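You operate a simulated robot arm through the tools that you are given. There is no shell and no other tool. Be economical: measure what you need, move in short steps, check, and stop when the job is done.

Carry out the task below with a simulated two-armed robot. There is one attempt and no reset: what you move stays moved.

Task
Stack the 30 mm ring, then the 15 mm ring on the grey camera block, short lens on top.
Fine: the teal cap comes off first and lies on the blue ring mat; rings and lens sit centred; the other rings stay.

The check looks at the end state, three seconds after you hand in, the way a careful person would. Anything else that was tipped, shoved, dropped, spilled or broken makes it a failure. A push-on lid holds only when it is set on centred and level and pressed home; a screw cap is set on level and turned clockwise until tight.

Robot
Two 7-joint arms with two-finger parallel grippers on one trunk, on a base that drives. Base frame: it is fixed to the floor where the robot stands at the start and does not move with it; the origin is under the middle of the robot, x ahead of it, y to its left, z up. Units: m, rad, N and s.
The left shoulder is at the start at [0.022, 0.101, 1.444], the right one opposite. Places, roughly: blue ring mat [0.7, -0.1, 0.8]; mount of the grey camera block [0.5, -0.2, 0.8]; teal body cap (9x9x3 cm) [0.5, -0.2, 0.8]. Payload 2.4 kg a hand.
Tool frame (each hand has its own): the origin (TCP) lies between the finger pads and is the grasp point; the fingertips stand 0.024 m ahead of it; z points along the fingers, y is the line along which they close. Largest opening 0.068 m; finger width 0.017, thickness 0.01; the body of the gripper, 0.04 by 0.07 m, starts 0.041 m behind the TCP.
Orientation is told as [roll, pitch, yaw] about the base's x, y, z axes, in that order, counted from this pose: with the fingers straight down and closing along the base's y, the tool's x points along the base's -x, its y along +y and its z along -z.

Tools
- The arms move only by the tool play_rows. It takes "left_targets", "right_targets" or both (then of equal length, played together; a hand with none holds still); each is a list of rows, each an object of numbers (a shift or turn left out is 0, a gripper value left out holds the last): "ax", "ay", "az": the turn, a rotation vector about the tool's x, y, z in rad; "tx", "ty", "tz": the shift along the tool's x, y, z in mm; "claw": the finger opening in mm, from 0 to 68. In form: [{"ax": .., "ay": .., "az": .., "tx": .., "ty": .., "tz": .., "claw": ..}, ...]. A call has 1 to 20 rows; each row shifts and turns the commanded pose from where the row before left it, along the tool's axes as they then stand. A row lasts 0.2 s, in which the tool goes at most 0.05 m and 0.15 rad; a call with a longer step from one row to the next is refused whole, and so is a gripper value outside its range. A pose out of reach is approached as far as the arm can. The call stops where the force on the tool passes 50 N (or 10 N more than at its start, if that is more) or the arm is blocked; 0.2 s more then pass. The fingers move at their own pace (about 0.072 m/s each) and stop on an object; they squeeze with about 22 N. The grip force told is the motor's: it shows also when the fingers shut on nothing. Time passes only in rows, and 0.2 s behind the last, so rows that do not move let the fingers close. The reply holds the time, the measured pose of the TCP, the force on the tool along the base axes, the opening and the grip force, in the units named above and with some noise, with the torque about the TCP (base axes, N m) and any sound that the robot's microphone picked up.
- Cameras (640 x 400 px; columns grow to the right, rows downward): "scene" is now at [0.0826, -0.0005, 1.5741]; the picture's right is [-0.02, -1.00, -0.00], its down [-0.82, 0.02, -0.58] and it looks along [0.58, -0.01, -0.82] (base axes); focal length 274 px, centre (320, 200). "left" rides on the left gripper at [0.084, -0.011, -0.075] in its tool frame; the picture's right is [0.13, 0.99, 0.00], its down [-0.60, 0.08, -0.79] and it looks along [-0.79, 0.10, 0.61] (tool axes); focal length 251 px, centre (320, 200). "right" rides on the right gripper at [0.084, 0.011, -0.075] in its tool frame; the picture's right is [-0.13, 0.99, 0.00], its down [-0.60, -0.08, -0.79] and it looks along [-0.79, -0.10, 0.61] (tool axes); focal length 251 px, centre (320, 200). There is no depth. A picture from a camera that has moved, and an enlarged one, comes with that camera's place and axes in the base frame and with its lens.
- grab_frame(camera): a new picture of that camera. It takes no simulated time.
- slide_trunk(by): slides the trunk up (or, below 0, down) by that many m; the arms and the scene camera ride with it, the base frame stays. It gives what a move gives, with no picture.
- drive_base(legs): drives the robot by 1 to 6 legs, each [ahead, left, turn to the left] in m, m and rad, along the robot's own axes; the way and the turn of a leg run together, so that a leg with both is an arc; at most 1.5 m and 3.142 rad a leg. The arms and the cameras ride along, it lands a little off, and it stops where it bumps. It gives what a move gives.
- turn_head(pan, tilt): turns the head with the scene camera to pan (to the left, within 1.501 rad either way) and tilt (down, from -0.506 to 1.204), counted from straight ahead of the robot. It gives what a move gives.
- zoom(camera, box): a new picture of the part [left, top, right, bottom] of that camera's present view, enlarged. It takes no simulated time.
- hand_in(): hands the job in; it is judged then, once.

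Go step by step. Nothing tells you exact positions but the pictures and the camera data: compare them with the known pose of the tool, close in by small moves and look again before you grip or let go. The budget is 120 turns and 92 pictures, counting those below and the enlarged ones. Unless the task says otherwise, let go and move clear before handing in, and close with one line.

The tools are called as a command line: name --argument value ..., lists and objects as JSON in quotes. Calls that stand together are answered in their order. play_rows: Moves the arms, as the interface text tells. Its arguments: {"type":"object","properties":{"left_targets":{"type":"array","items":{"type":"object","properties":{"ax":{"type":"number"},"ay":{"type":"number"},"az":{"type":"number"},"tx":{"type":"number"},"ty":{"type":"number"},"tz":{"type":"number"},"claw":{"type":"number"}}}},"right_targets":{"type":"array","items":{"type":"object","properties":{"ax":{"type":"number"},"ay":{"type":"number"},"az":{"type":"number"},"tx":{"type":"number"},"ty":{"type":"number"},"tz":{"type":"number"},"claw":{"type":"number"}}}}},"required":[]} The other tools are called the same way: slide_trunk (by) slides the trunk up or down; drive_base (legs) drives the base; turn_head (pan, tilt) turns the head that bears the scene camera; grab_frame (camera) takes a picture; zoom (camera, box) takes an enlarged picture of a part of a camera's view; hand_in () hands the job in.

At the start:

```text
t: 0.0
left_ee_pos: [0.222, 0.0551, 1.1056]
left_tool_rot: [0.028, 0.0, 0.001]
left_contact_force: [-0.2, -1.0, 0.4]
left_ft_torque: [0.0, 0.0, 0.04]
left_width: 0.0678
left_grip_force: 0.1
right_ee_pos: [0.2714, -0.1828, 1.098]
right_tool_rot: [0.0, -0.001, -0.001]
right_contact_force: [0.1, -0.3, 0.4]
right_ft_torque: [-0.01, 0.02, 0.01]
right_width: 0.0681
right_grip_force: 0.1
trunk travel left (down, up): [-0.657, 0.193]
robot x, y, heading: [-0.0013, 0.0019, 0.001]
head pan, tilt: [-0.023, 0.958]
```

scene: 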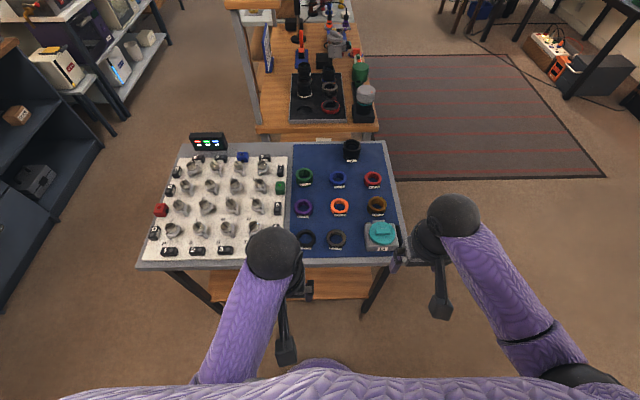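
right: 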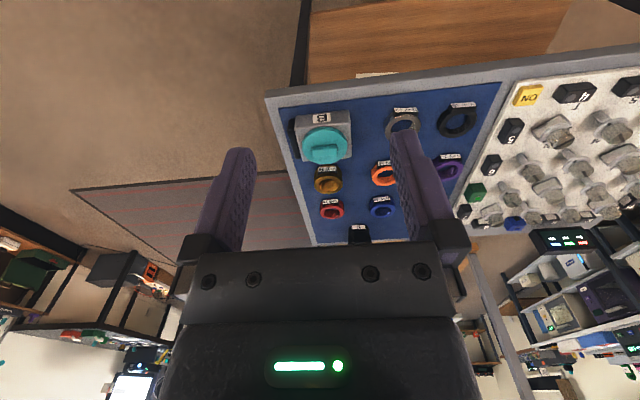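
left: 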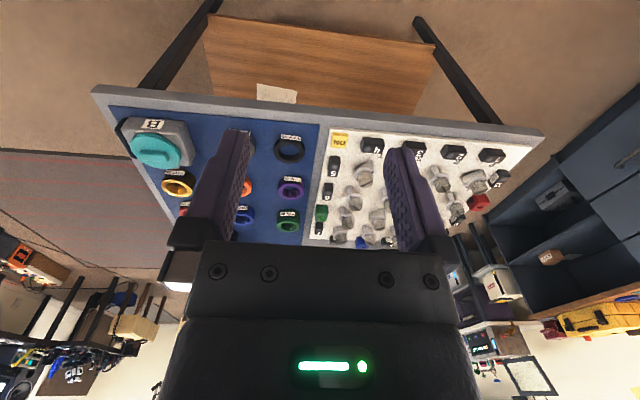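

I see the blue mat with eight rings, a grey camera block with the teal cap at its near-right corner, and a black lens at the far right. I'll zoom in to read the labels.

zoom --camera "scene" --box '[280, 130, 420, 217]'

zoom --camera "scene" --box '[280, 185, 420, 272]'

zoom --camera "scene" --box '[260, 30, 400, 117]'

```text
4.57 times, centred on (350, 174) of scene
camera zoom: at [0.0826, -0.0005, 1.5741], right [-0.02, -1.0, 0.0], down [-0.82, 0.02, -0.58], along [0.58, -0.01, -0.82], focal length 1251 px, centre (183, 321)
```

zoom: 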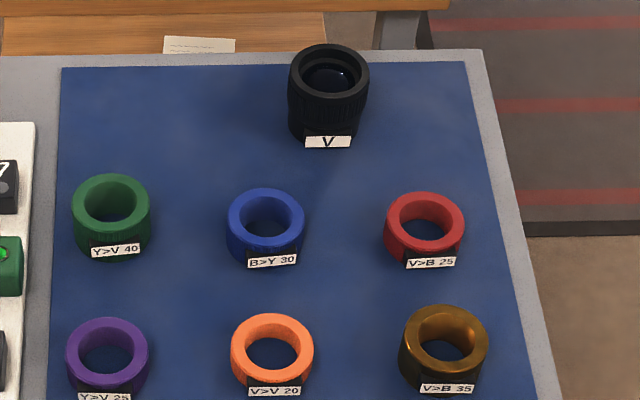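

```text
4.57 times, centred on (350, 228) of scene
camera zoom: at [0.0826, -0.0005, 1.5741], right [-0.02, -1.0, 0.0], down [-0.82, 0.02, -0.58], along [0.58, -0.01, -0.82], focal length 1251 px, centre (183, 70)
```

zoom: 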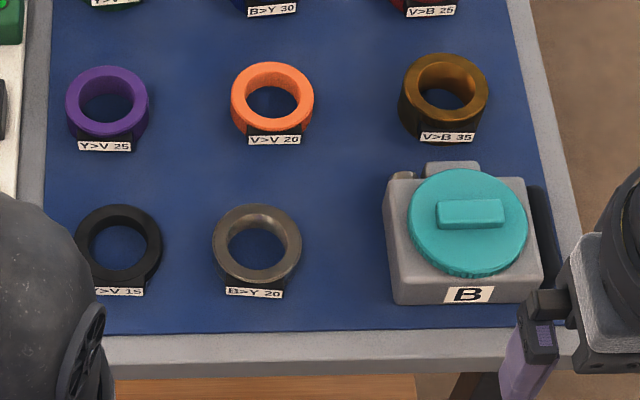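

```text
4.57 times, centred on (330, 74) of scene
camera zoom: at [0.0826, -0.0005, 1.5741], right [-0.02, -1.0, 0.0], down [-0.82, 0.02, -0.58], along [0.58, -0.01, -0.82], focal length 1251 px, centre (274, 778)
```

zoom: 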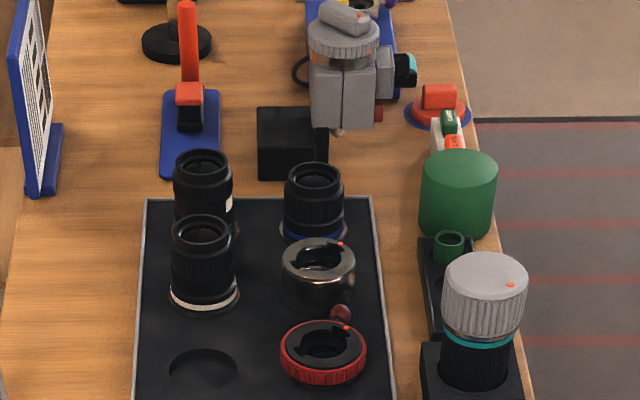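

The block mount is marked B, so the stack is B>Y 30 (blue ring), then Y>V 15 (black ring), then lens V. I estimate the cap near (0.46,-0.19), blue ring (0.71,-0.08), black ring (0.48,0.04) and lens (0.83,-0.13). Reach is short at this trunk height, so I'll lower the trunk.

slide_trunk --by -0.22

grab_frame --camera "scene"

grab_frame --camera "right"

```text
t: 2.3
left_ee_pos: [0.2242, 0.0673, 0.8822]
left_tool_rot: [0.065, -0.007, 0.002]
left_contact_force: [0.2, -0.3, -0.6]
left_ft_torque: [0.0, -0.04, -0.01]
left_width: 0.0679
left_grip_force: 0.1
right_ee_pos: [0.2702, -0.1814, 0.8789]
right_tool_rot: [0.0, -0.001, 0.001]
right_contact_force: [0.6, -0.2, 0.1]
right_ft_torque: [-0.01, -0.01, 0.01]
right_width: 0.0681
right_grip_force: 0.0
trunk travel left (down, up): [-0.437, 0.413]
robot x, y, heading: [-0.0033, -0.001, 0.0]
head pan, tilt: [-0.023, 0.958]
```

```text
85 pictures are left
camera scene: at [0.0973, -0.0004, 1.3536], right [-0.02, -1.0, 0.0], down [-0.82, 0.02, -0.58], along [0.58, -0.01, -0.82], focal length 274 px, centre (320, 200)
```

scene: 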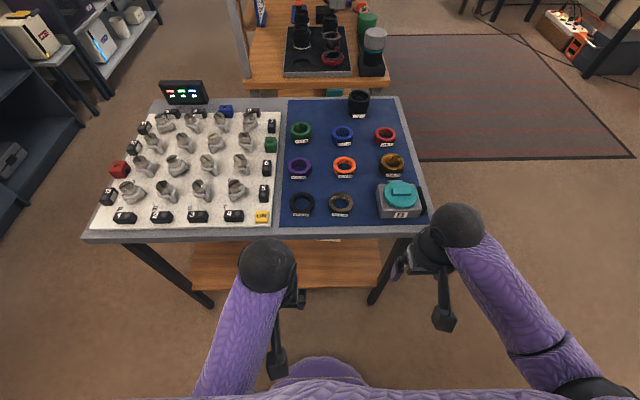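

```text
84 pictures are left
camera right: at [0.1861, -0.1703, 0.953], right [0.13, 0.99, 0.0], down [0.6, -0.08, 0.79], along [0.79, -0.1, -0.61], focal length 251 px, centre (320, 200)
```

right: 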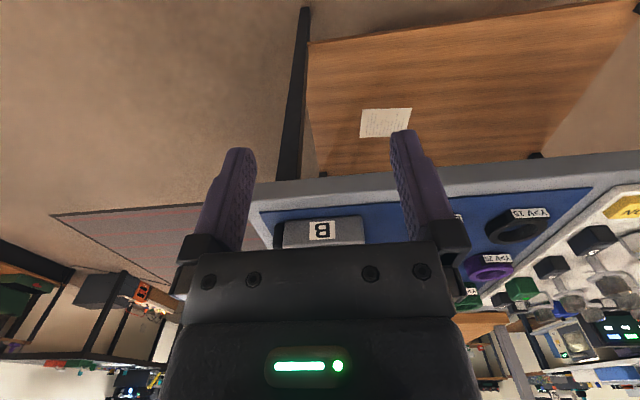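

I now triangulate with the lowered camera.

zoom --camera "scene" --box '[280, 80, 440, 180]'

zoom --camera "scene" --box '[280, 140, 440, 240]'

```text
4.00 times, centred on (360, 130) of scene
camera zoom: at [0.0973, -0.0004, 1.3536], right [-0.02, -1.0, 0.0], down [-0.82, 0.02, -0.58], along [0.58, -0.01, -0.82], focal length 1095 px, centre (160, 480)
```

zoom: 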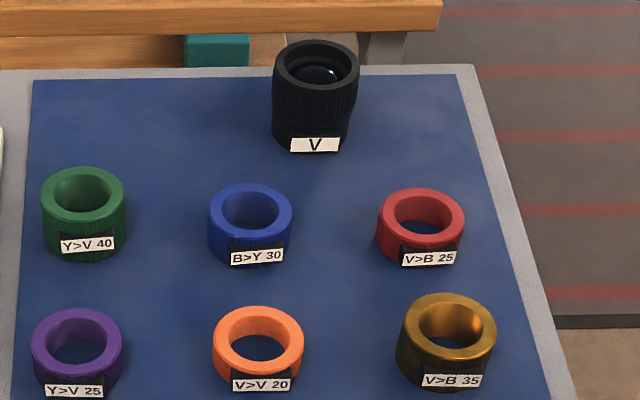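

```text
4.00 times, centred on (360, 190) of scene
camera zoom: at [0.0973, -0.0004, 1.3536], right [-0.02, -1.0, 0.0], down [-0.82, 0.02, -0.58], along [0.58, -0.01, -0.82], focal length 1095 px, centre (160, 240)
```

zoom: 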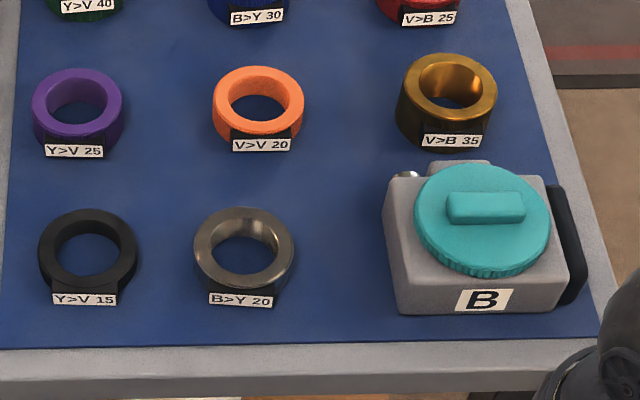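

Triangulation puts the mat at z≈0.79, blue ring at (0.711,-0.080), black ring at (0.481,0.035), lens at (0.826,-0.137) with its top at 0.856, and cap near (0.48,-0.20). I'll bring the right hand over the cap.

play_rows --right_targets '[{"tz": -40}, {"tz": -40}, {"tz": -20, "tx": -30}, {"tx": -40}, {"tx": -40, "ty": -5}, {"tx": -40, "ty": -5}, {"tx": -40, "ty": -5}, {"tx": -10}, {}]'

grab_frame --camera "right"

grab_frame --camera "scene"

```text
t: 4.3
left_ee_pos: [0.2207, 0.0662, 0.8813]
left_tool_rot: [0.064, 0.002, -0.002]
left_contact_force: [0.0, -0.3, -0.5]
left_ft_torque: [0.01, 0.0, 0.01]
left_width: 0.0678
left_grip_force: 0.0
right_ee_pos: [0.4706, -0.1974, 0.9792]
right_tool_rot: [0.0, 0.0, 0.002]
right_contact_force: [-0.4, -0.3, -0.6]
right_ft_torque: [-0.03, 0.0, -0.04]
right_width: 0.068
right_grip_force: 0.0
trunk travel left (down, up): [-0.437, 0.413]
robot x, y, heading: [0.0012, -0.0, -0.002]
head pan, tilt: [-0.023, 0.958]
```

```text
81 pictures are left
camera right: at [0.3864, -0.1853, 1.0534], right [0.13, 0.99, 0.0], down [0.6, -0.08, 0.79], along [0.79, -0.1, -0.61], focal length 251 px, centre (320, 200)
```

right: 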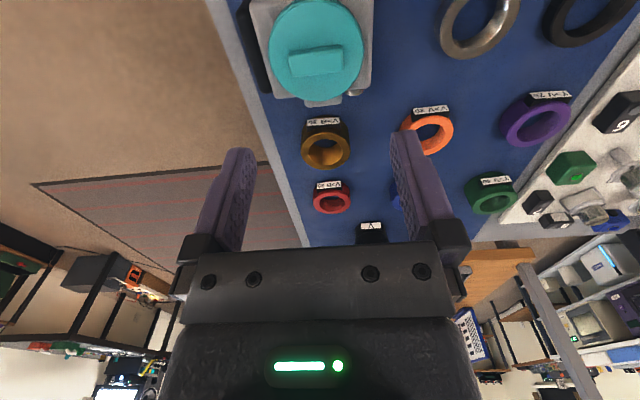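

```text
80 pictures are left
camera scene: at [0.0974, -0.0004, 1.3535], right [-0.02, -1.0, 0.0], down [-0.82, 0.02, -0.58], along [0.58, -0.01, -0.82], focal length 274 px, centre (320, 200)
```

scene: 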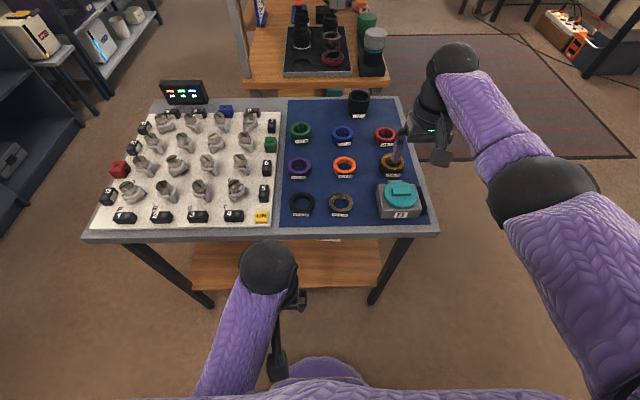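

The cap disc is at (0.474,-0.1995) with its top at z≈0.832, and its bar runs along y. I'll go down over the bar and look before closing.

play_rows --right_targets '[{"tx": -3, "ty": -2, "tz": 40}, {"tz": 40}, {"tz": 20}, {"tz": 8}, {}]'

zoom --camera "scene" --box '[360, 140, 456, 200]'

grab_frame --camera "right"

```text
t: 5.5
left_ee_pos: [0.2209, 0.0669, 0.8807]
left_tool_rot: [0.065, 0.0, -0.004]
left_contact_force: [0.2, 0.1, -1.1]
left_ft_torque: [0.01, -0.03, -0.04]
left_width: 0.068
left_grip_force: 0.0
right_ee_pos: [0.4565, -0.1981, 0.8763]
right_tool_rot: [0.0, -0.001, 0.0]
right_contact_force: [-0.1, 0.8, 0.1]
right_ft_torque: [-0.03, 0.02, -0.01]
right_width: 0.0682
right_grip_force: 0.1
right hand out of reach, approached as far as the arm can: row 2, 3
trunk travel left (down, up): [-0.437, 0.413]
robot x, y, heading: [0.0006, 0.0022, 0.002]
head pan, tilt: [-0.023, 0.958]
```

```text
6.67 times, centred on (408, 170) of scene
camera zoom: at [0.0974, -0.0004, 1.3535], right [-0.02, -1.0, 0.0], down [-0.82, 0.02, -0.58], along [0.58, -0.01, -0.82], focal length 1825 px, centre (-267, 400)
```

zoom: 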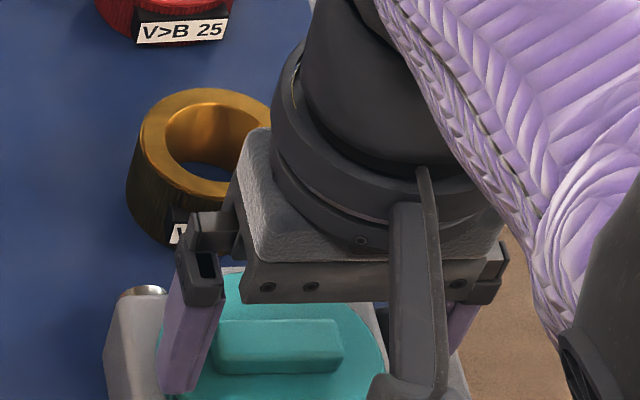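

```text
78 pictures are left
camera right: at [0.3721, -0.1865, 0.9508], right [0.13, 0.99, 0.0], down [0.6, -0.08, 0.79], along [0.79, -0.1, -0.61], focal length 251 px, centre (320, 200)
```

right: 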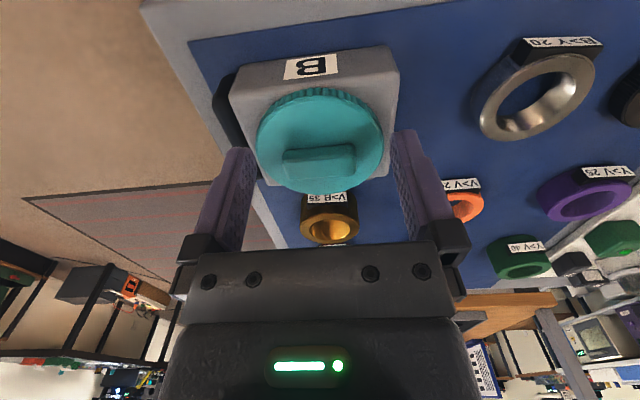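

The arm ran out of reach, because the wrist sits only about 0.46 m from the shoulder. I'll raise both hands, lower the trunk so the shoulders are level with the wrists, and check how much room the base has in front.

play_rows --right_targets '[{"tz": -40}, {"tz": -40}, {"tz": -40, "tx": 20}, {"tz": -40, "tx": 40}, {"tx": 40}, {"tx": 40}, {}]' --left_targets '[{"tz": -40}, {"tz": -40}, {"tz": -40}, {"tz": -40}, {"tz": -20}, {}, {}]'

slide_trunk --by -0.16

turn_head --pan 0.0 --tilt 1.2

grab_frame --camera "scene"

```text
refused: row 4 steps farther than a row can; nothing moved
```

```text
t: 6.1
left_ee_pos: [0.2197, 0.0713, 0.8571]
left_tool_rot: [0.079, -0.001, -0.004]
left_contact_force: [-0.3, -1.2, -1.5]
left_ft_torque: [0.0, -0.02, 0.04]
left_width: 0.068
left_grip_force: 0.2
right_ee_pos: [0.4596, -0.1978, 0.8577]
right_tool_rot: [-0.002, -0.012, 0.0]
right_contact_force: [-8.0, 1.0, 18.0]
right_ft_torque: [-0.59, 0.13, -0.07]
right_width: 0.068
right_grip_force: 0.0
trunk travel left (down, up): [-0.413, 0.436]
robot x, y, heading: [0.0003, -0.0023, 0.002]
head pan, tilt: [-0.023, 0.958]
stopped: the force on the tool passed its limit at 69 N (the readings are from after the stop); the commanded pose is now the measured one
```

```text
t: 6.9
left_ee_pos: [0.2204, 0.0711, 0.857]
left_tool_rot: [0.078, -0.003, -0.005]
left_contact_force: [-0.5, 0.3, -0.1]
left_ft_torque: [0.02, 0.0, -0.01]
left_width: 0.0681
left_grip_force: 0.0
right_ee_pos: [0.4597, -0.199, 0.8566]
right_tool_rot: [-0.004, -0.01, 0.003]
right_contact_force: [-10.7, -0.9, 42.6]
right_ft_torque: [-1.54, -0.13, -0.2]
right_width: 0.0678
right_grip_force: 0.0
trunk travel left (down, up): [-0.413, 0.436]
robot x, y, heading: [-0.0019, -0.0001, -0.005]
head pan, tilt: [0.0, 1.201]
```

```text
77 pictures are left
camera scene: at [0.0809, 0.0022, 1.3148], right [0.0, -1.0, 0.0], down [-0.93, 0.0, -0.37], along [0.37, 0.0, -0.93], focal length 274 px, centre (320, 200)
```

scene: 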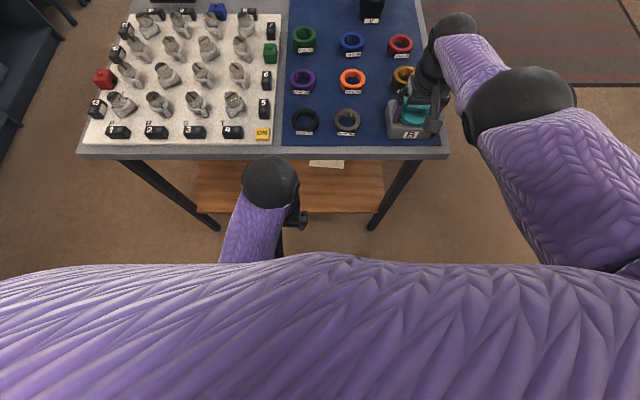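

I shouldn't have chained those calls: the refused raise let the trunk press the fingers onto the cap. I'll lift straight up now, in small rows.

play_rows --right_targets '[{"tz": -20}, {"tz": -40}, {"tz": -40}, {"tz": -40}, {"tx": 30, "tz": -20}, {"tx": 40}, {"tx": 40}, {}]' --left_targets '[{"tz": -40}, {"tz": -40}, {"tz": -40}, {"tz": -40}, {"tz": -40}, {}, {}, {}]'

```text
t: 7.3
left_ee_pos: [0.2248, 0.1399, 0.8701]
left_tool_rot: [0.322, -0.029, -0.029]
left_contact_force: [4.8, -3.8, -4.4]
left_ft_torque: [0.39, -0.16, 0.56]
left_width: 0.068
left_grip_force: 0.1
left hand out of reach, approached as far as the arm can: row 1
right_ee_pos: [0.4607, -0.1986, 0.868]
right_tool_rot: [0.001, -0.004, 0.004]
right_contact_force: [-0.5, -0.1, -0.5]
right_ft_torque: [-0.01, 0.0, -0.04]
right_width: 0.068
right_grip_force: 0.0
trunk travel left (down, up): [-0.413, 0.436]
robot x, y, heading: [-0.0012, 0.0002, 0.001]
head pan, tilt: [0.0, 1.201]
stopped in row 1 (left hand): the force on the tool passed its limit at 119 N (the readings are from after the stop); the commanded pose is now the measured one
```

play_rows --right_targets '[{"tz": -30}, {"tz": -40}, {"tz": -40}, {"tx": 30, "tz": -20}, {"tx": 40}, {"tx": 40}, {}]'

grab_frame --camera "scene"

grab_frame --camera "left"

```text
t: 8.9
left_ee_pos: [0.2255, 0.1399, 0.8708]
left_tool_rot: [0.323, -0.024, -0.031]
left_contact_force: [10.2, 0.5, -7.4]
left_ft_torque: [0.12, 0.02, 0.23]
left_width: 0.068
left_grip_force: 0.1
right_ee_pos: [0.3498, -0.198, 0.9979]
right_tool_rot: [0.001, -0.002, 0.001]
right_contact_force: [-0.7, 0.2, 0.4]
right_ft_torque: [0.02, -0.01, 0.02]
right_width: 0.068
right_grip_force: 0.0
trunk travel left (down, up): [-0.413, 0.436]
robot x, y, heading: [0.0023, -0.0005, -0.001]
head pan, tilt: [0.0, 1.201]
```

```text
76 pictures are left
camera scene: at [0.0842, 0.0009, 1.3144], right [0.0, -1.0, 0.0], down [-0.93, 0.0, -0.36], along [0.36, 0.0, -0.93], focal length 274 px, centre (320, 200)
```

scene: 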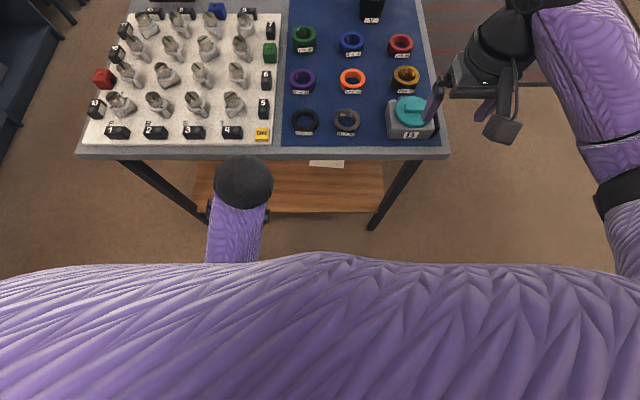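

```text
75 pictures are left
camera left: at [0.1383, 0.1079, 0.9353], right [-0.11, 0.94, 0.31], down [0.58, -0.19, 0.79], along [0.81, 0.27, -0.52], focal length 251 px, centre (320, 200)
```

left: 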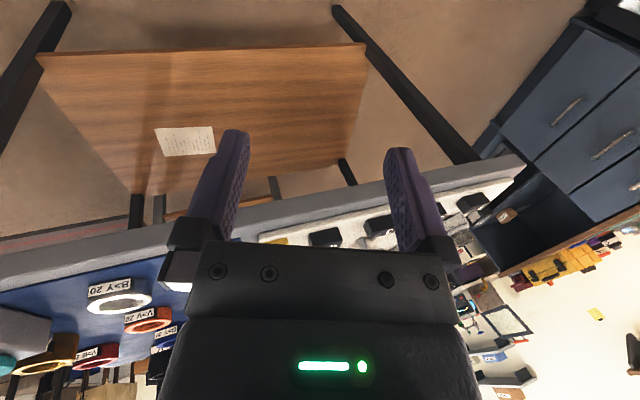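

The left hand got wedged near the body. I'll ease it forward, untilt it and then raise it.

play_rows --left_targets '[{"tx": -20}, {"tx": -20}, {"tx": -20, "ax": 0.1}, {"ax": 0.12}, {"ax": 0.1}, {"tz": -20}, {"tz": -20}, {"tz": -20}, {}]'

```text
t: 10.2
left_ee_pos: [0.2856, 0.1752, 0.8771]
left_tool_rot: [0.118, -0.032, -0.023]
left_contact_force: [10.9, 4.7, -9.8]
left_ft_torque: [-0.04, -0.23, -0.13]
left_width: 0.0682
left_grip_force: 0.1
right_ee_pos: [0.3497, -0.1999, 0.9969]
right_tool_rot: [0.0, -0.004, 0.002]
right_contact_force: [-0.1, -0.3, -0.1]
right_ft_torque: [0.03, -0.01, -0.01]
right_width: 0.0678
right_grip_force: 0.0
trunk travel left (down, up): [-0.413, 0.436]
robot x, y, heading: [-0.0003, -0.0014, 0.002]
head pan, tilt: [0.0, 1.201]
stopped in row 6 (left hand): the force on the tool passed its limit at 95 N (the readings are from after the stop); the commanded pose is now the measured one
```

play_rows --left_targets '[{"tx": -20, "ty": 10}, {"tx": -20, "ty": 10}, {"tx": -20, "ty": 10}, {"tx": -20}, {}]'

grab_frame --camera "scene"

```text
t: 11.4
left_ee_pos: [0.3657, 0.2025, 0.8822]
left_tool_rot: [0.118, -0.029, -0.02]
left_contact_force: [-0.3, -0.3, 0.1]
left_ft_torque: [-0.01, 0.0, 0.02]
left_width: 0.0678
left_grip_force: 0.0
right_ee_pos: [0.3508, -0.1985, 0.998]
right_tool_rot: [0.002, -0.006, 0.0]
right_contact_force: [0.3, 1.1, -0.1]
right_ft_torque: [0.0, -0.04, 0.03]
right_width: 0.0678
right_grip_force: 0.1
trunk travel left (down, up): [-0.413, 0.436]
robot x, y, heading: [-0.0028, 0.0032, 0.004]
head pan, tilt: [0.0, 1.201]
```

```text
74 pictures are left
camera scene: at [0.0844, 0.0009, 1.3144], right [0.0, -1.0, 0.0], down [-0.93, 0.0, -0.36], along [0.36, 0.0, -0.93], focal length 274 px, centre (320, 200)
```

scene: 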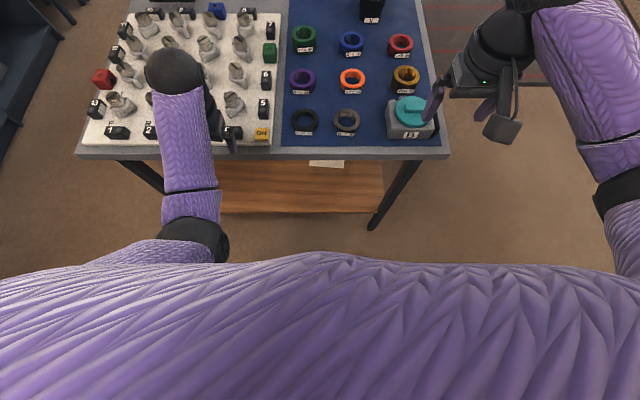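

The left hand is free now. I'll level it and raise it clear of the table.

play_rows --left_targets '[{"ax": 0.118, "tz": -20}, {"tz": -40}, {"tz": -40}, {"tz": -40}, {"ay": -0.029}, {}]'

```text
t: 12.8
left_ee_pos: [0.3871, 0.2233, 1.0033]
left_tool_rot: [-0.001, -0.058, -0.021]
left_contact_force: [-0.5, 0.0, 0.2]
left_ft_torque: [-0.01, -0.01, 0.0]
left_width: 0.0679
left_grip_force: 0.0
left hand out of reach, approached as far as the arm can: row 3, 4
right_ee_pos: [0.3501, -0.1978, 0.9965]
right_tool_rot: [0.002, -0.004, 0.004]
right_contact_force: [-0.2, 0.5, 0.7]
right_ft_torque: [-0.02, 0.0, 0.0]
right_width: 0.0681
right_grip_force: 0.1
trunk travel left (down, up): [-0.413, 0.436]
robot x, y, heading: [0.0006, -0.0009, 0.006]
head pan, tilt: [0.0, 1.201]
```

Reach gains more from driving closer than from lowering the trunk, so I'll move the base ahead a little with both hands high.

drive_base --legs '[[0.08, 0, 0]]'

grab_frame --camera "scene"

```text
t: 13.9
left_ee_pos: [0.4692, 0.222, 1.0033]
left_tool_rot: [-0.001, -0.058, -0.024]
left_contact_force: [0.1, -0.3, -0.5]
left_ft_torque: [0.01, 0.03, -0.01]
left_width: 0.0682
left_grip_force: 0.2
right_ee_pos: [0.4316, -0.1991, 0.9961]
right_tool_rot: [0.001, -0.003, 0.002]
right_contact_force: [-0.4, 1.2, -0.2]
right_ft_torque: [-0.03, 0.0, -0.01]
right_width: 0.0679
right_grip_force: 0.1
trunk travel left (down, up): [-0.413, 0.436]
robot x, y, heading: [0.0789, -0.0027, 0.001]
head pan, tilt: [0.0, 1.201]
```

```text
73 pictures are left
camera scene: at [0.1654, 0.0009, 1.3144], right [0.0, -1.0, 0.0], down [-0.93, 0.0, -0.36], along [0.36, 0.0, -0.93], focal length 274 px, centre (320, 200)
```

scene: 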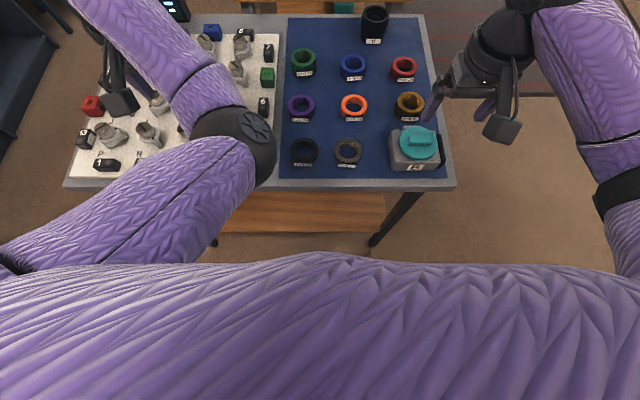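

There is room in front. Now the right hand goes over the cap bar.

play_rows --right_targets '[{"tx": -42}, {"tz": 40}, {"tz": 40}, {"tz": 40}, {"tz": 6}, {}]'

grab_frame --camera "right"

zoom --camera "scene" --box '[360, 100, 456, 160]'

```text
t: 15.3
left_ee_pos: [0.4662, 0.2205, 1.003]
left_tool_rot: [-0.001, -0.056, -0.023]
left_contact_force: [0.2, 0.0, 0.2]
left_ft_torque: [-0.04, 0.02, 0.03]
left_width: 0.0678
left_grip_force: 0.1
right_ee_pos: [0.4733, -0.1991, 0.8711]
right_tool_rot: [0.002, -0.007, 0.002]
right_contact_force: [-0.3, -0.7, -0.3]
right_ft_torque: [-0.03, 0.0, -0.02]
right_width: 0.0679
right_grip_force: 0.1
trunk travel left (down, up): [-0.413, 0.436]
robot x, y, heading: [0.0775, 0.0024, -0.001]
head pan, tilt: [0.0, 1.201]
```

```text
72 pictures are left
camera right: at [0.3879, -0.1874, 0.9448], right [0.13, 0.99, 0.0], down [0.6, -0.08, 0.8], along [0.79, -0.1, -0.61], focal length 251 px, centre (320, 200)
```

right: 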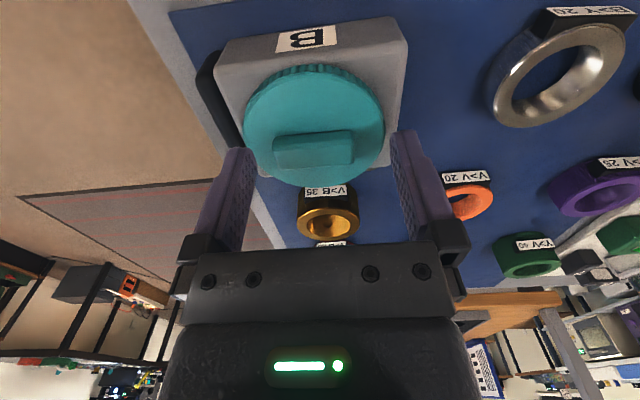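

```text
6.67 times, centred on (408, 130) of scene
camera zoom: at [0.1646, 0.0009, 1.3144], right [0.0, -1.0, 0.0], down [-0.93, 0.0, -0.36], along [0.36, 0.0, -0.93], focal length 1825 px, centre (-267, 667)
```

zoom: 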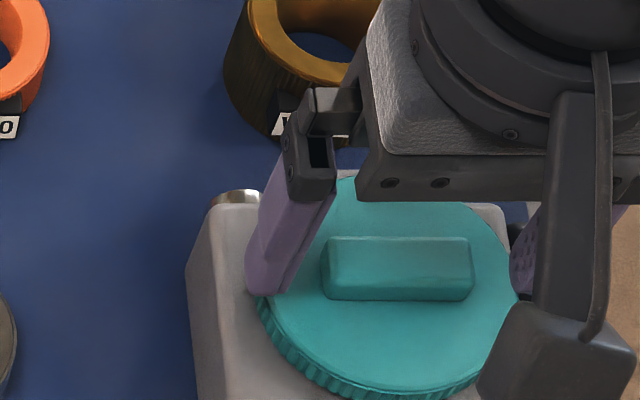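

The bar is centred about 4 mm farther and 2 mm to the right. I'll adjust, lower to just above the disc and close.

play_rows --right_targets '[{"tx": -5, "ty": -2, "tz": 6}, {"tz": 5}, {"claw": 40}, {"claw": 20}, {"claw": 20}, {}]'

grab_frame --camera "right"

```text
t: 16.7
left_ee_pos: [0.4679, 0.2214, 1.0021]
left_tool_rot: [0.0, -0.058, -0.022]
left_contact_force: [0.3, 0.4, -0.1]
left_ft_torque: [-0.02, 0.02, -0.03]
left_width: 0.0679
left_grip_force: 0.0
right_ee_pos: [0.4778, -0.2024, 0.8602]
right_tool_rot: [0.002, -0.006, 0.001]
right_contact_force: [0.8, 0.2, 0.2]
right_ft_torque: [0.03, -0.03, 0.03]
right_width: 0.0424
right_grip_force: 22.0
trunk travel left (down, up): [-0.413, 0.436]
robot x, y, heading: [0.0789, -0.0013, 0.002]
head pan, tilt: [0.0, 1.201]
```

```text
70 pictures are left
camera right: at [0.3929, -0.1895, 0.9342], right [0.13, 0.99, 0.0], down [0.6, -0.08, 0.8], along [0.79, -0.1, -0.61], focal length 251 px, centre (320, 200)
```

right: 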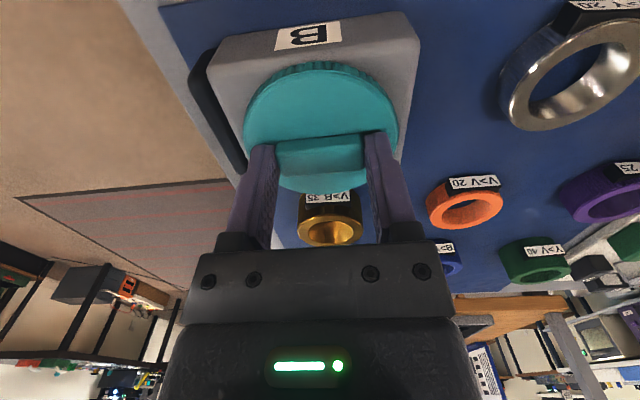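

The bar is gripped at 42 mm. I'll try a small lift and watch the force.

play_rows --right_targets '[{"tz": -2}, {"tz": -2}, {}]'

grab_frame --camera "right"

```text
t: 17.5
left_ee_pos: [0.4673, 0.2217, 1.0025]
left_tool_rot: [0.001, -0.058, -0.023]
left_contact_force: [-0.2, -0.1, -0.1]
left_ft_torque: [0.0, 0.01, 0.01]
left_width: 0.0681
left_grip_force: 0.1
right_ee_pos: [0.4769, -0.2001, 0.8646]
right_tool_rot: [0.001, -0.005, 0.002]
right_contact_force: [-0.4, 0.3, 0.1]
right_ft_torque: [-0.02, -0.01, -0.01]
right_width: 0.0428
right_grip_force: 21.8
trunk travel left (down, up): [-0.413, 0.436]
robot x, y, heading: [0.0809, -0.0013, 0.001]
head pan, tilt: [0.0, 1.201]
```

```text
69 pictures are left
camera right: at [0.393, -0.1895, 0.9384], right [0.13, 0.99, 0.0], down [0.6, -0.08, 0.8], along [0.79, -0.1, -0.61], focal length 251 px, centre (320, 200)
```

right: 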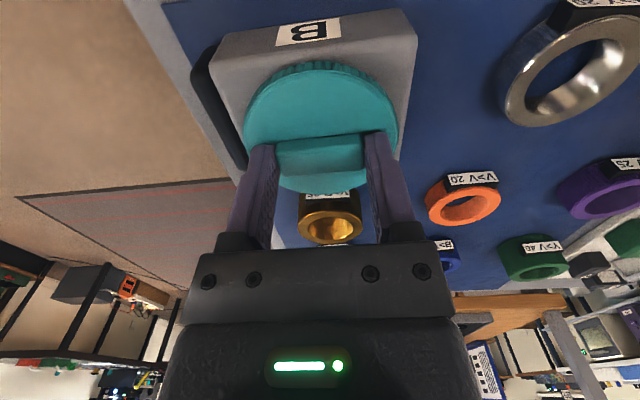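

The cap follows freely with no block weight on it. I'll lift further.

play_rows --right_targets '[{"tz": -20}, {"tz": -20}, {"tz": -20}, {}]'

grab_frame --camera "right"

grab_frame --camera "scene"

```text
t: 18.5
left_ee_pos: [0.468, 0.2219, 1.0032]
left_tool_rot: [0.0, -0.055, -0.022]
left_contact_force: [0.6, -0.3, -0.4]
left_ft_torque: [-0.03, -0.04, -0.01]
left_width: 0.0679
left_grip_force: 0.1
right_ee_pos: [0.4776, -0.2012, 0.9242]
right_tool_rot: [0.001, -0.005, 0.002]
right_contact_force: [-0.4, 0.8, -1.2]
right_ft_torque: [0.05, -0.01, -0.01]
right_width: 0.0199
right_grip_force: 0.1
trunk travel left (down, up): [-0.413, 0.436]
robot x, y, heading: [0.0797, 0.0022, 0.002]
head pan, tilt: [0.0, 1.201]
```

```text
68 pictures are left
camera right: at [0.3923, -0.1894, 0.9985], right [0.13, 0.99, 0.0], down [0.6, -0.08, 0.8], along [0.79, -0.1, -0.61], focal length 251 px, centre (320, 200)
```

right: 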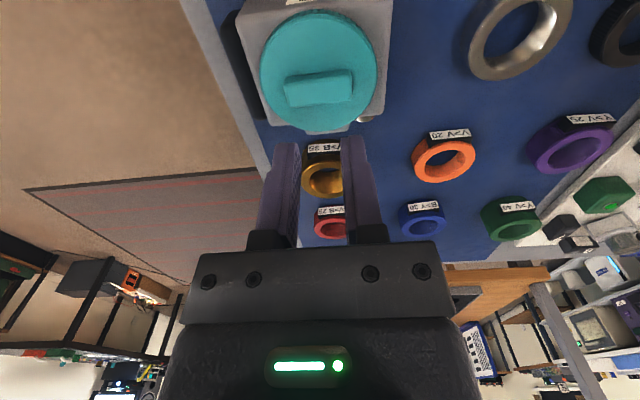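

```text
67 pictures are left
camera scene: at [0.1645, 0.0009, 1.3144], right [0.0, -1.0, 0.0], down [-0.93, 0.0, -0.36], along [0.36, 0.0, -0.93], focal length 274 px, centre (320, 200)
```

scene: 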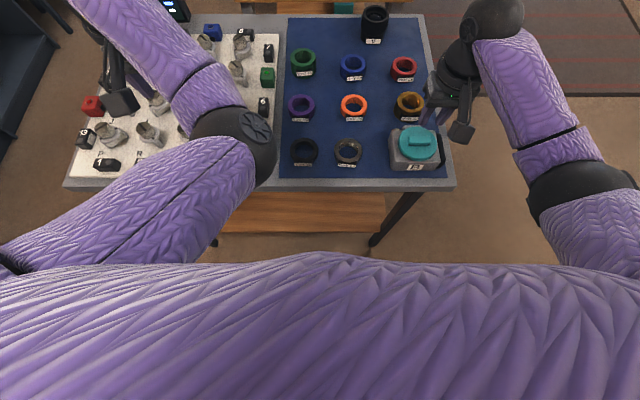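

The fingers slipped off the top of the bar and the cap still sits on the mount. I'll grip again as deep as the disc allows.

play_rows --right_targets '[{"claw": 60}, {"tz": 30}, {"tz": 30}, {"tz": 4}, {"tz": 2}, {"tz": 1}, {}]'

zoom --camera "scene" --box '[360, 100, 456, 160]'

```text
t: 20.1
left_ee_pos: [0.4678, 0.2234, 1.0037]
left_tool_rot: [-0.001, -0.058, -0.024]
left_contact_force: [0.0, -0.5, -0.3]
left_ft_torque: [0.03, 0.04, -0.01]
left_width: 0.0681
left_grip_force: 0.1
right_ee_pos: [0.478, -0.1995, 0.8588]
right_tool_rot: [-0.001, -0.009, 0.002]
right_contact_force: [1.4, -1.0, 21.0]
right_ft_torque: [-0.03, -0.01, -0.03]
right_width: 0.0602
right_grip_force: 0.1
trunk travel left (down, up): [-0.413, 0.436]
robot x, y, heading: [0.0817, 0.0004, 0.001]
head pan, tilt: [0.0, 1.201]
```

```text
6.67 times, centred on (408, 130) of scene
camera zoom: at [0.1633, 0.0014, 1.3147], right [0.0, -1.0, 0.0], down [-0.93, 0.0, -0.36], along [0.36, 0.0, -0.93], focal length 1825 px, centre (-267, 667)
```

zoom: 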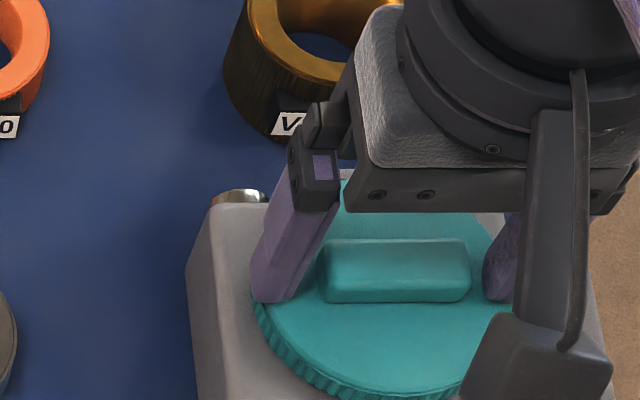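

The fingertips touch the disc now. I'll back off 1 mm, close and lift 2 mm to feel whether the cap is held.

play_rows --right_targets '[{"tz": -1}, {"claw": 30}, {"claw": 30}, {}, {"tz": -2}, {}]'

```text
t: 21.5
left_ee_pos: [0.4679, 0.2213, 1.003]
left_tool_rot: [0.0, -0.057, -0.021]
left_contact_force: [0.1, -0.2, 0.0]
left_ft_torque: [-0.01, 0.01, 0.0]
left_width: 0.0678
left_grip_force: 0.0
right_ee_pos: [0.478, -0.2001, 0.8598]
right_tool_rot: [0.004, -0.004, 0.001]
right_contact_force: [0.2, -0.3, -0.1]
right_ft_torque: [0.01, 0.0, 0.0]
right_width: 0.0425
right_grip_force: 22.3
trunk travel left (down, up): [-0.413, 0.436]
robot x, y, heading: [0.0829, -0.0014, 0.0]
head pan, tilt: [0.0, 1.201]
```

No holding force shows. I'll try turning it counter-clockwise to see whether it is screwed on.

play_rows --right_targets '[{"az": -0.1}, {"az": -0.1}, {}]'

zoom --camera "scene" --box '[360, 100, 456, 160]'

```text
t: 22.3
left_ee_pos: [0.4691, 0.2221, 1.0027]
left_tool_rot: [0.002, -0.058, -0.024]
left_contact_force: [-0.9, -0.6, -1.1]
left_ft_torque: [0.0, 0.01, -0.02]
left_width: 0.0681
left_grip_force: 0.0
right_ee_pos: [0.4785, -0.2015, 0.8598]
right_tool_rot: [0.0, -0.004, 0.203]
right_contact_force: [-0.3, 0.6, -0.8]
right_ft_torque: [0.04, 0.0, 0.01]
right_width: 0.0426
right_grip_force: 22.0
trunk travel left (down, up): [-0.413, 0.436]
robot x, y, heading: [0.0765, -0.0026, -0.001]
head pan, tilt: [0.0, 1.201]
```

```text
6.67 times, centred on (408, 130) of scene
camera zoom: at [0.1646, 0.0009, 1.3144], right [0.0, -1.0, 0.0], down [-0.93, 0.0, -0.36], along [0.36, 0.0, -0.93], focal length 1825 px, centre (-267, 667)
```

zoom: 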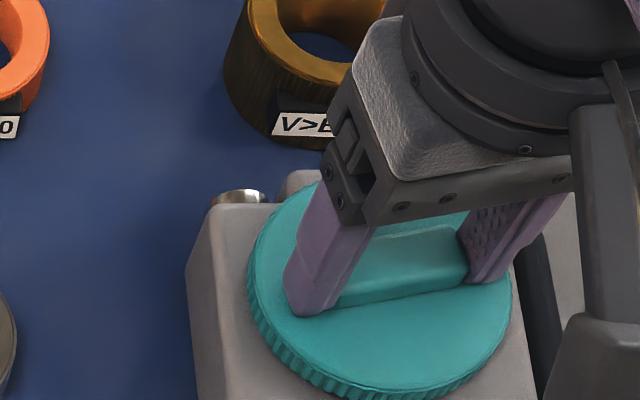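

The cap turned without resistance, so it is loose. I'll lift it slowly this time and watch the grip.

play_rows --right_targets '[{"tz": -3}, {"tz": -3}, {"tz": -3}, {"tz": -3}, {}]'

zoom --camera "scene" --box '[360, 100, 456, 160]'

```text
t: 23.5
left_ee_pos: [0.4673, 0.2221, 1.0021]
left_tool_rot: [0.001, -0.058, -0.021]
left_contact_force: [-0.4, -0.5, -0.3]
left_ft_torque: [0.03, 0.04, 0.02]
left_width: 0.068
left_grip_force: 0.1
right_ee_pos: [0.4777, -0.2, 0.8721]
right_tool_rot: [0.001, -0.005, 0.201]
right_contact_force: [0.9, -0.4, -0.6]
right_ft_torque: [0.03, -0.02, 0.08]
right_width: 0.0426
right_grip_force: 22.0
trunk travel left (down, up): [-0.413, 0.436]
robot x, y, heading: [0.077, -0.0009, 0.0]
head pan, tilt: [0.0, 1.201]
```

```text
6.67 times, centred on (408, 130) of scene
camera zoom: at [0.1646, 0.0009, 1.3144], right [0.0, -1.0, 0.0], down [-0.93, 0.0, -0.36], along [0.36, 0.0, -0.93], focal length 1825 px, centre (-267, 667)
```

zoom: 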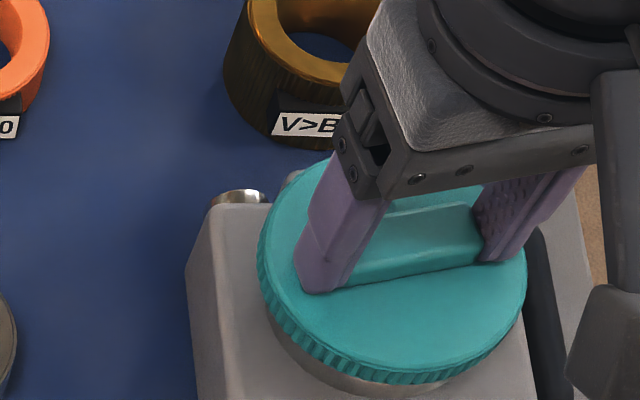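

The cap is coming off. I'll lift it clear. The free spot for it is where the black ring sits, near-left on the mat, so I'll pick that ring up first with the left hand and hold it.

play_rows --right_targets '[{"tz": -6}, {"tz": -8}, {"tz": -10}, {"tz": -10}, {"tz": -10}, {"tz": -10}, {"tz": -10}, {"tz": -10}, {}]' --left_targets '[{"ty": -10}, {"ty": -10}, {"ty": -10}, {"ty": -10}, {"ty": -10}, {"ty": -10}, {"ty": -10}, {"ty": -10}, {}]'

grab_frame --camera "scene"

grab_frame --camera "left"

```text
t: 25.5
left_ee_pos: [0.493, 0.1601, 0.9858]
left_tool_rot: [0.0, -0.058, -0.02]
left_contact_force: [-0.1, 0.6, 0.2]
left_ft_torque: [0.0, 0.03, 0.01]
left_width: 0.0682
left_grip_force: 0.0
left hand out of reach, approached as far as the arm can: row 1, 2, 3, 4, 5, 6, 7, 8
right_ee_pos: [0.478, -0.2016, 0.9461]
right_tool_rot: [0.0, -0.004, 0.202]
right_contact_force: [0.1, -0.4, -0.7]
right_ft_torque: [0.0, 0.03, -0.03]
right_width: 0.0427
right_grip_force: 22.1
trunk travel left (down, up): [-0.413, 0.436]
robot x, y, heading: [0.078, 0.0028, -0.001]
head pan, tilt: [0.0, 1.201]
```

```text
63 pictures are left
camera scene: at [0.1646, 0.0009, 1.3144], right [0.0, -1.0, 0.0], down [-0.93, 0.0, -0.36], along [0.36, 0.0, -0.93], focal length 274 px, centre (320, 200)
```

scene: 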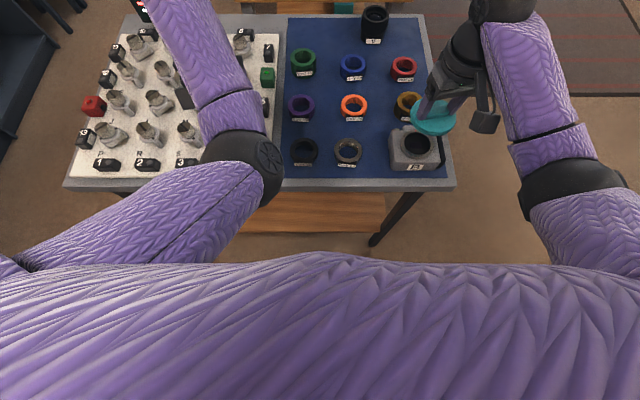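

```text
62 pictures are left
camera left: at [0.4041, 0.1501, 1.0548], right [-0.11, 0.99, -0.01], down [0.56, 0.07, 0.83], along [0.82, 0.08, -0.56], focal length 251 px, centre (320, 200)
```

left: 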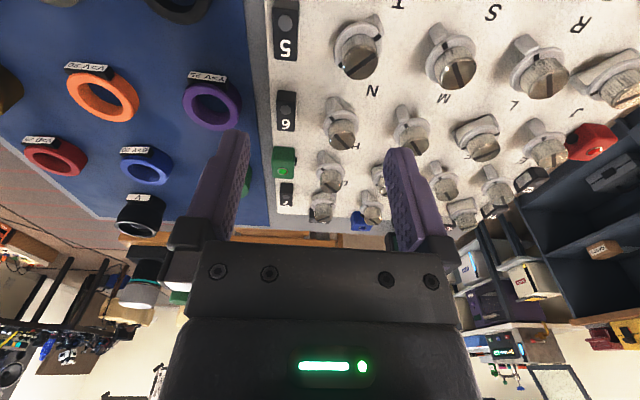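

The cap is off. The left arm is in an awkward posture, so I'll lower it a bit while moving it toward the black ring and see whether it frees up.

play_rows --left_targets '[{"tz": 15, "ty": -10}, {"tz": 15, "ty": -10}, {"tz": 15, "ty": -15}, {"ty": -20}, {"ty": -20}, {}]'

grab_frame --camera "scene"

```text
t: 26.9
left_ee_pos: [0.4925, 0.0843, 0.9402]
left_tool_rot: [0.002, -0.058, -0.025]
left_contact_force: [0.1, -0.2, 0.2]
left_ft_torque: [0.01, 0.0, -0.01]
left_width: 0.0679
left_grip_force: 0.1
right_ee_pos: [0.4787, -0.2023, 0.9455]
right_tool_rot: [-0.001, -0.006, 0.202]
right_contact_force: [-0.4, 0.3, -0.4]
right_ft_torque: [0.02, -0.01, 0.02]
right_width: 0.0427
right_grip_force: 22.3
trunk travel left (down, up): [-0.413, 0.436]
robot x, y, heading: [0.079, -0.0023, 0.001]
head pan, tilt: [0.0, 1.201]
```

```text
61 pictures are left
camera scene: at [0.1646, 0.0008, 1.3144], right [0.0, -1.0, 0.0], down [-0.93, 0.0, -0.36], along [0.36, 0.0, -0.93], focal length 274 px, centre (320, 200)
```

scene: 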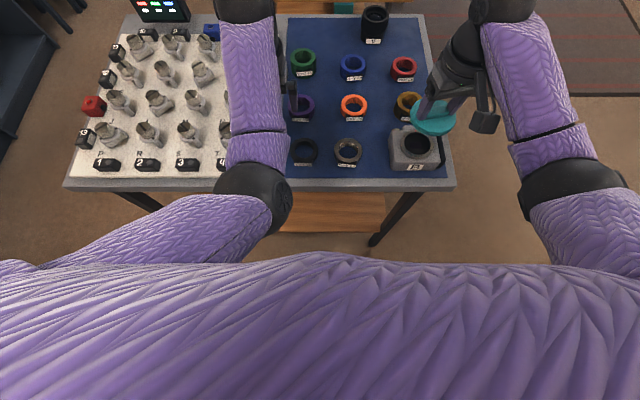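

The left hand responds well again. I'll level it and position it above the black ring.

play_rows --left_targets '[{"ty": -20, "ay": 0.058, "az": -0.024}, {"ty": -20, "tx": 5}, {"ty": -9, "tx": 6, "tz": 20}, {"tz": 20}, {}]'

grab_frame --camera "left"

grab_frame --camera "scene"

```text
t: 28.1
left_ee_pos: [0.4823, 0.0351, 0.8995]
left_tool_rot: [0.001, 0.001, 0.001]
left_contact_force: [0.2, -0.6, -0.6]
left_ft_torque: [0.01, 0.0, 0.0]
left_width: 0.068
left_grip_force: 0.1
right_ee_pos: [0.4772, -0.2008, 0.9462]
right_tool_rot: [0.0, -0.004, 0.202]
right_contact_force: [0.1, 0.2, -0.9]
right_ft_torque: [-0.02, -0.01, -0.01]
right_width: 0.0429
right_grip_force: 21.9
trunk travel left (down, up): [-0.413, 0.436]
robot x, y, heading: [0.0814, 0.0003, 0.003]
head pan, tilt: [0.0, 1.201]
```

```text
60 pictures are left
camera left: at [0.3978, 0.0238, 0.9745], right [-0.13, 0.99, 0.0], down [0.6, 0.08, 0.79], along [0.79, 0.1, -0.61], focal length 251 px, centre (320, 200)
```

left: 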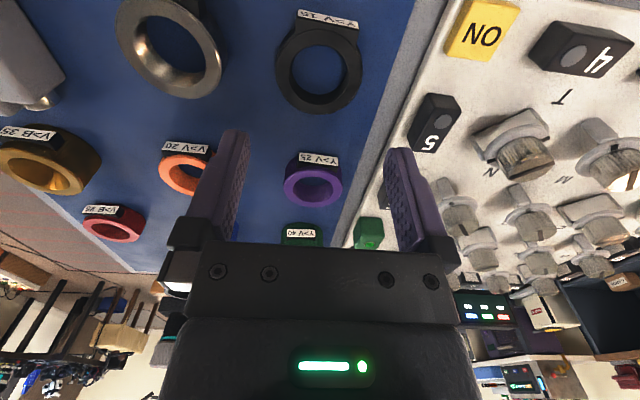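

```text
59 pictures are left
camera scene: at [0.1646, 0.0009, 1.3144], right [0.0, -1.0, 0.0], down [-0.93, 0.0, -0.36], along [0.36, 0.0, -0.93], focal length 274 px, centre (320, 200)
```

scene: 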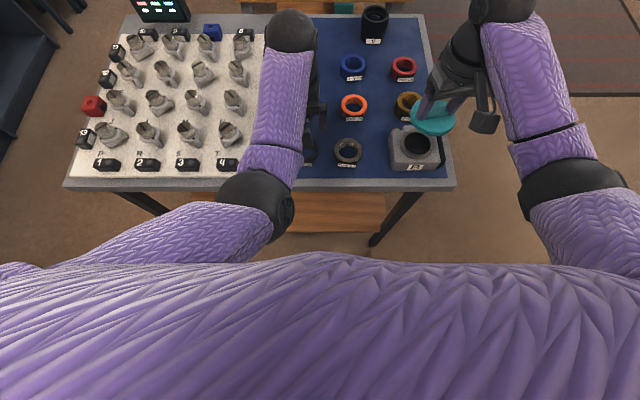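

The black ring is at about (0.480,0.034). I'll descend partway and check the finger clearance.

play_rows --left_targets '[{"tx": 2, "ty": -1, "tz": 30}, {"tz": 25}, {}]'

grab_frame --camera "left"

```text
t: 28.9
left_ee_pos: [0.4809, 0.0328, 0.8447]
left_tool_rot: [-0.001, 0.0, 0.001]
left_contact_force: [0.1, 0.2, -0.5]
left_ft_torque: [-0.01, 0.0, 0.03]
left_width: 0.0681
left_grip_force: 0.1
right_ee_pos: [0.4785, -0.201, 0.9457]
right_tool_rot: [0.0, -0.004, 0.202]
right_contact_force: [0.8, -0.4, -0.8]
right_ft_torque: [-0.02, 0.01, -0.03]
right_width: 0.0427
right_grip_force: 22.1
trunk travel left (down, up): [-0.413, 0.436]
robot x, y, heading: [0.0797, -0.0008, 0.002]
head pan, tilt: [0.0, 1.201]
```

```text
58 pictures are left
camera left: at [0.396, 0.0231, 0.9193], right [-0.13, 0.99, 0.0], down [0.6, 0.08, 0.79], along [0.79, 0.1, -0.61], focal length 251 px, centre (320, 200)
```

left: 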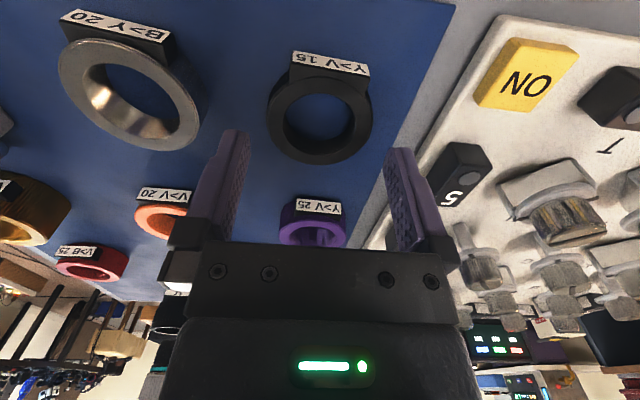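

play_rows --left_targets '[{"tx": 3, "tz": 15}, {"tz": 9}, {"tz": 3}, {}]'

grab_frame --camera "left"

```text
t: 29.9
left_ee_pos: [0.4778, 0.0345, 0.8185]
left_tool_rot: [-0.003, -0.001, 0.002]
left_contact_force: [0.1, -0.2, 0.1]
left_ft_torque: [0.0, 0.02, -0.01]
left_width: 0.068
left_grip_force: 0.0
right_ee_pos: [0.4781, -0.2006, 0.9455]
right_tool_rot: [-0.001, -0.006, 0.203]
right_contact_force: [-0.7, -0.9, 0.2]
right_ft_torque: [0.0, 0.01, 0.03]
right_width: 0.0428
right_grip_force: 22.3
trunk travel left (down, up): [-0.413, 0.436]
robot x, y, heading: [0.0794, 0.0011, -0.002]
head pan, tilt: [0.0, 1.201]
```

```text
57 pictures are left
camera left: at [0.3929, 0.0235, 0.8928], right [-0.13, 0.99, 0.0], down [0.6, 0.08, 0.79], along [0.79, 0.1, -0.61], focal length 251 px, centre (320, 200)
```

left: 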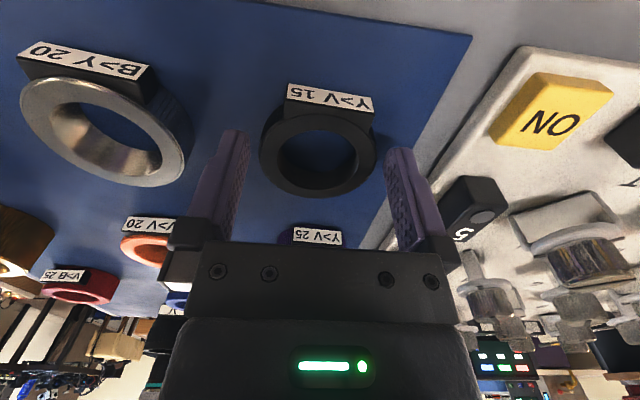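

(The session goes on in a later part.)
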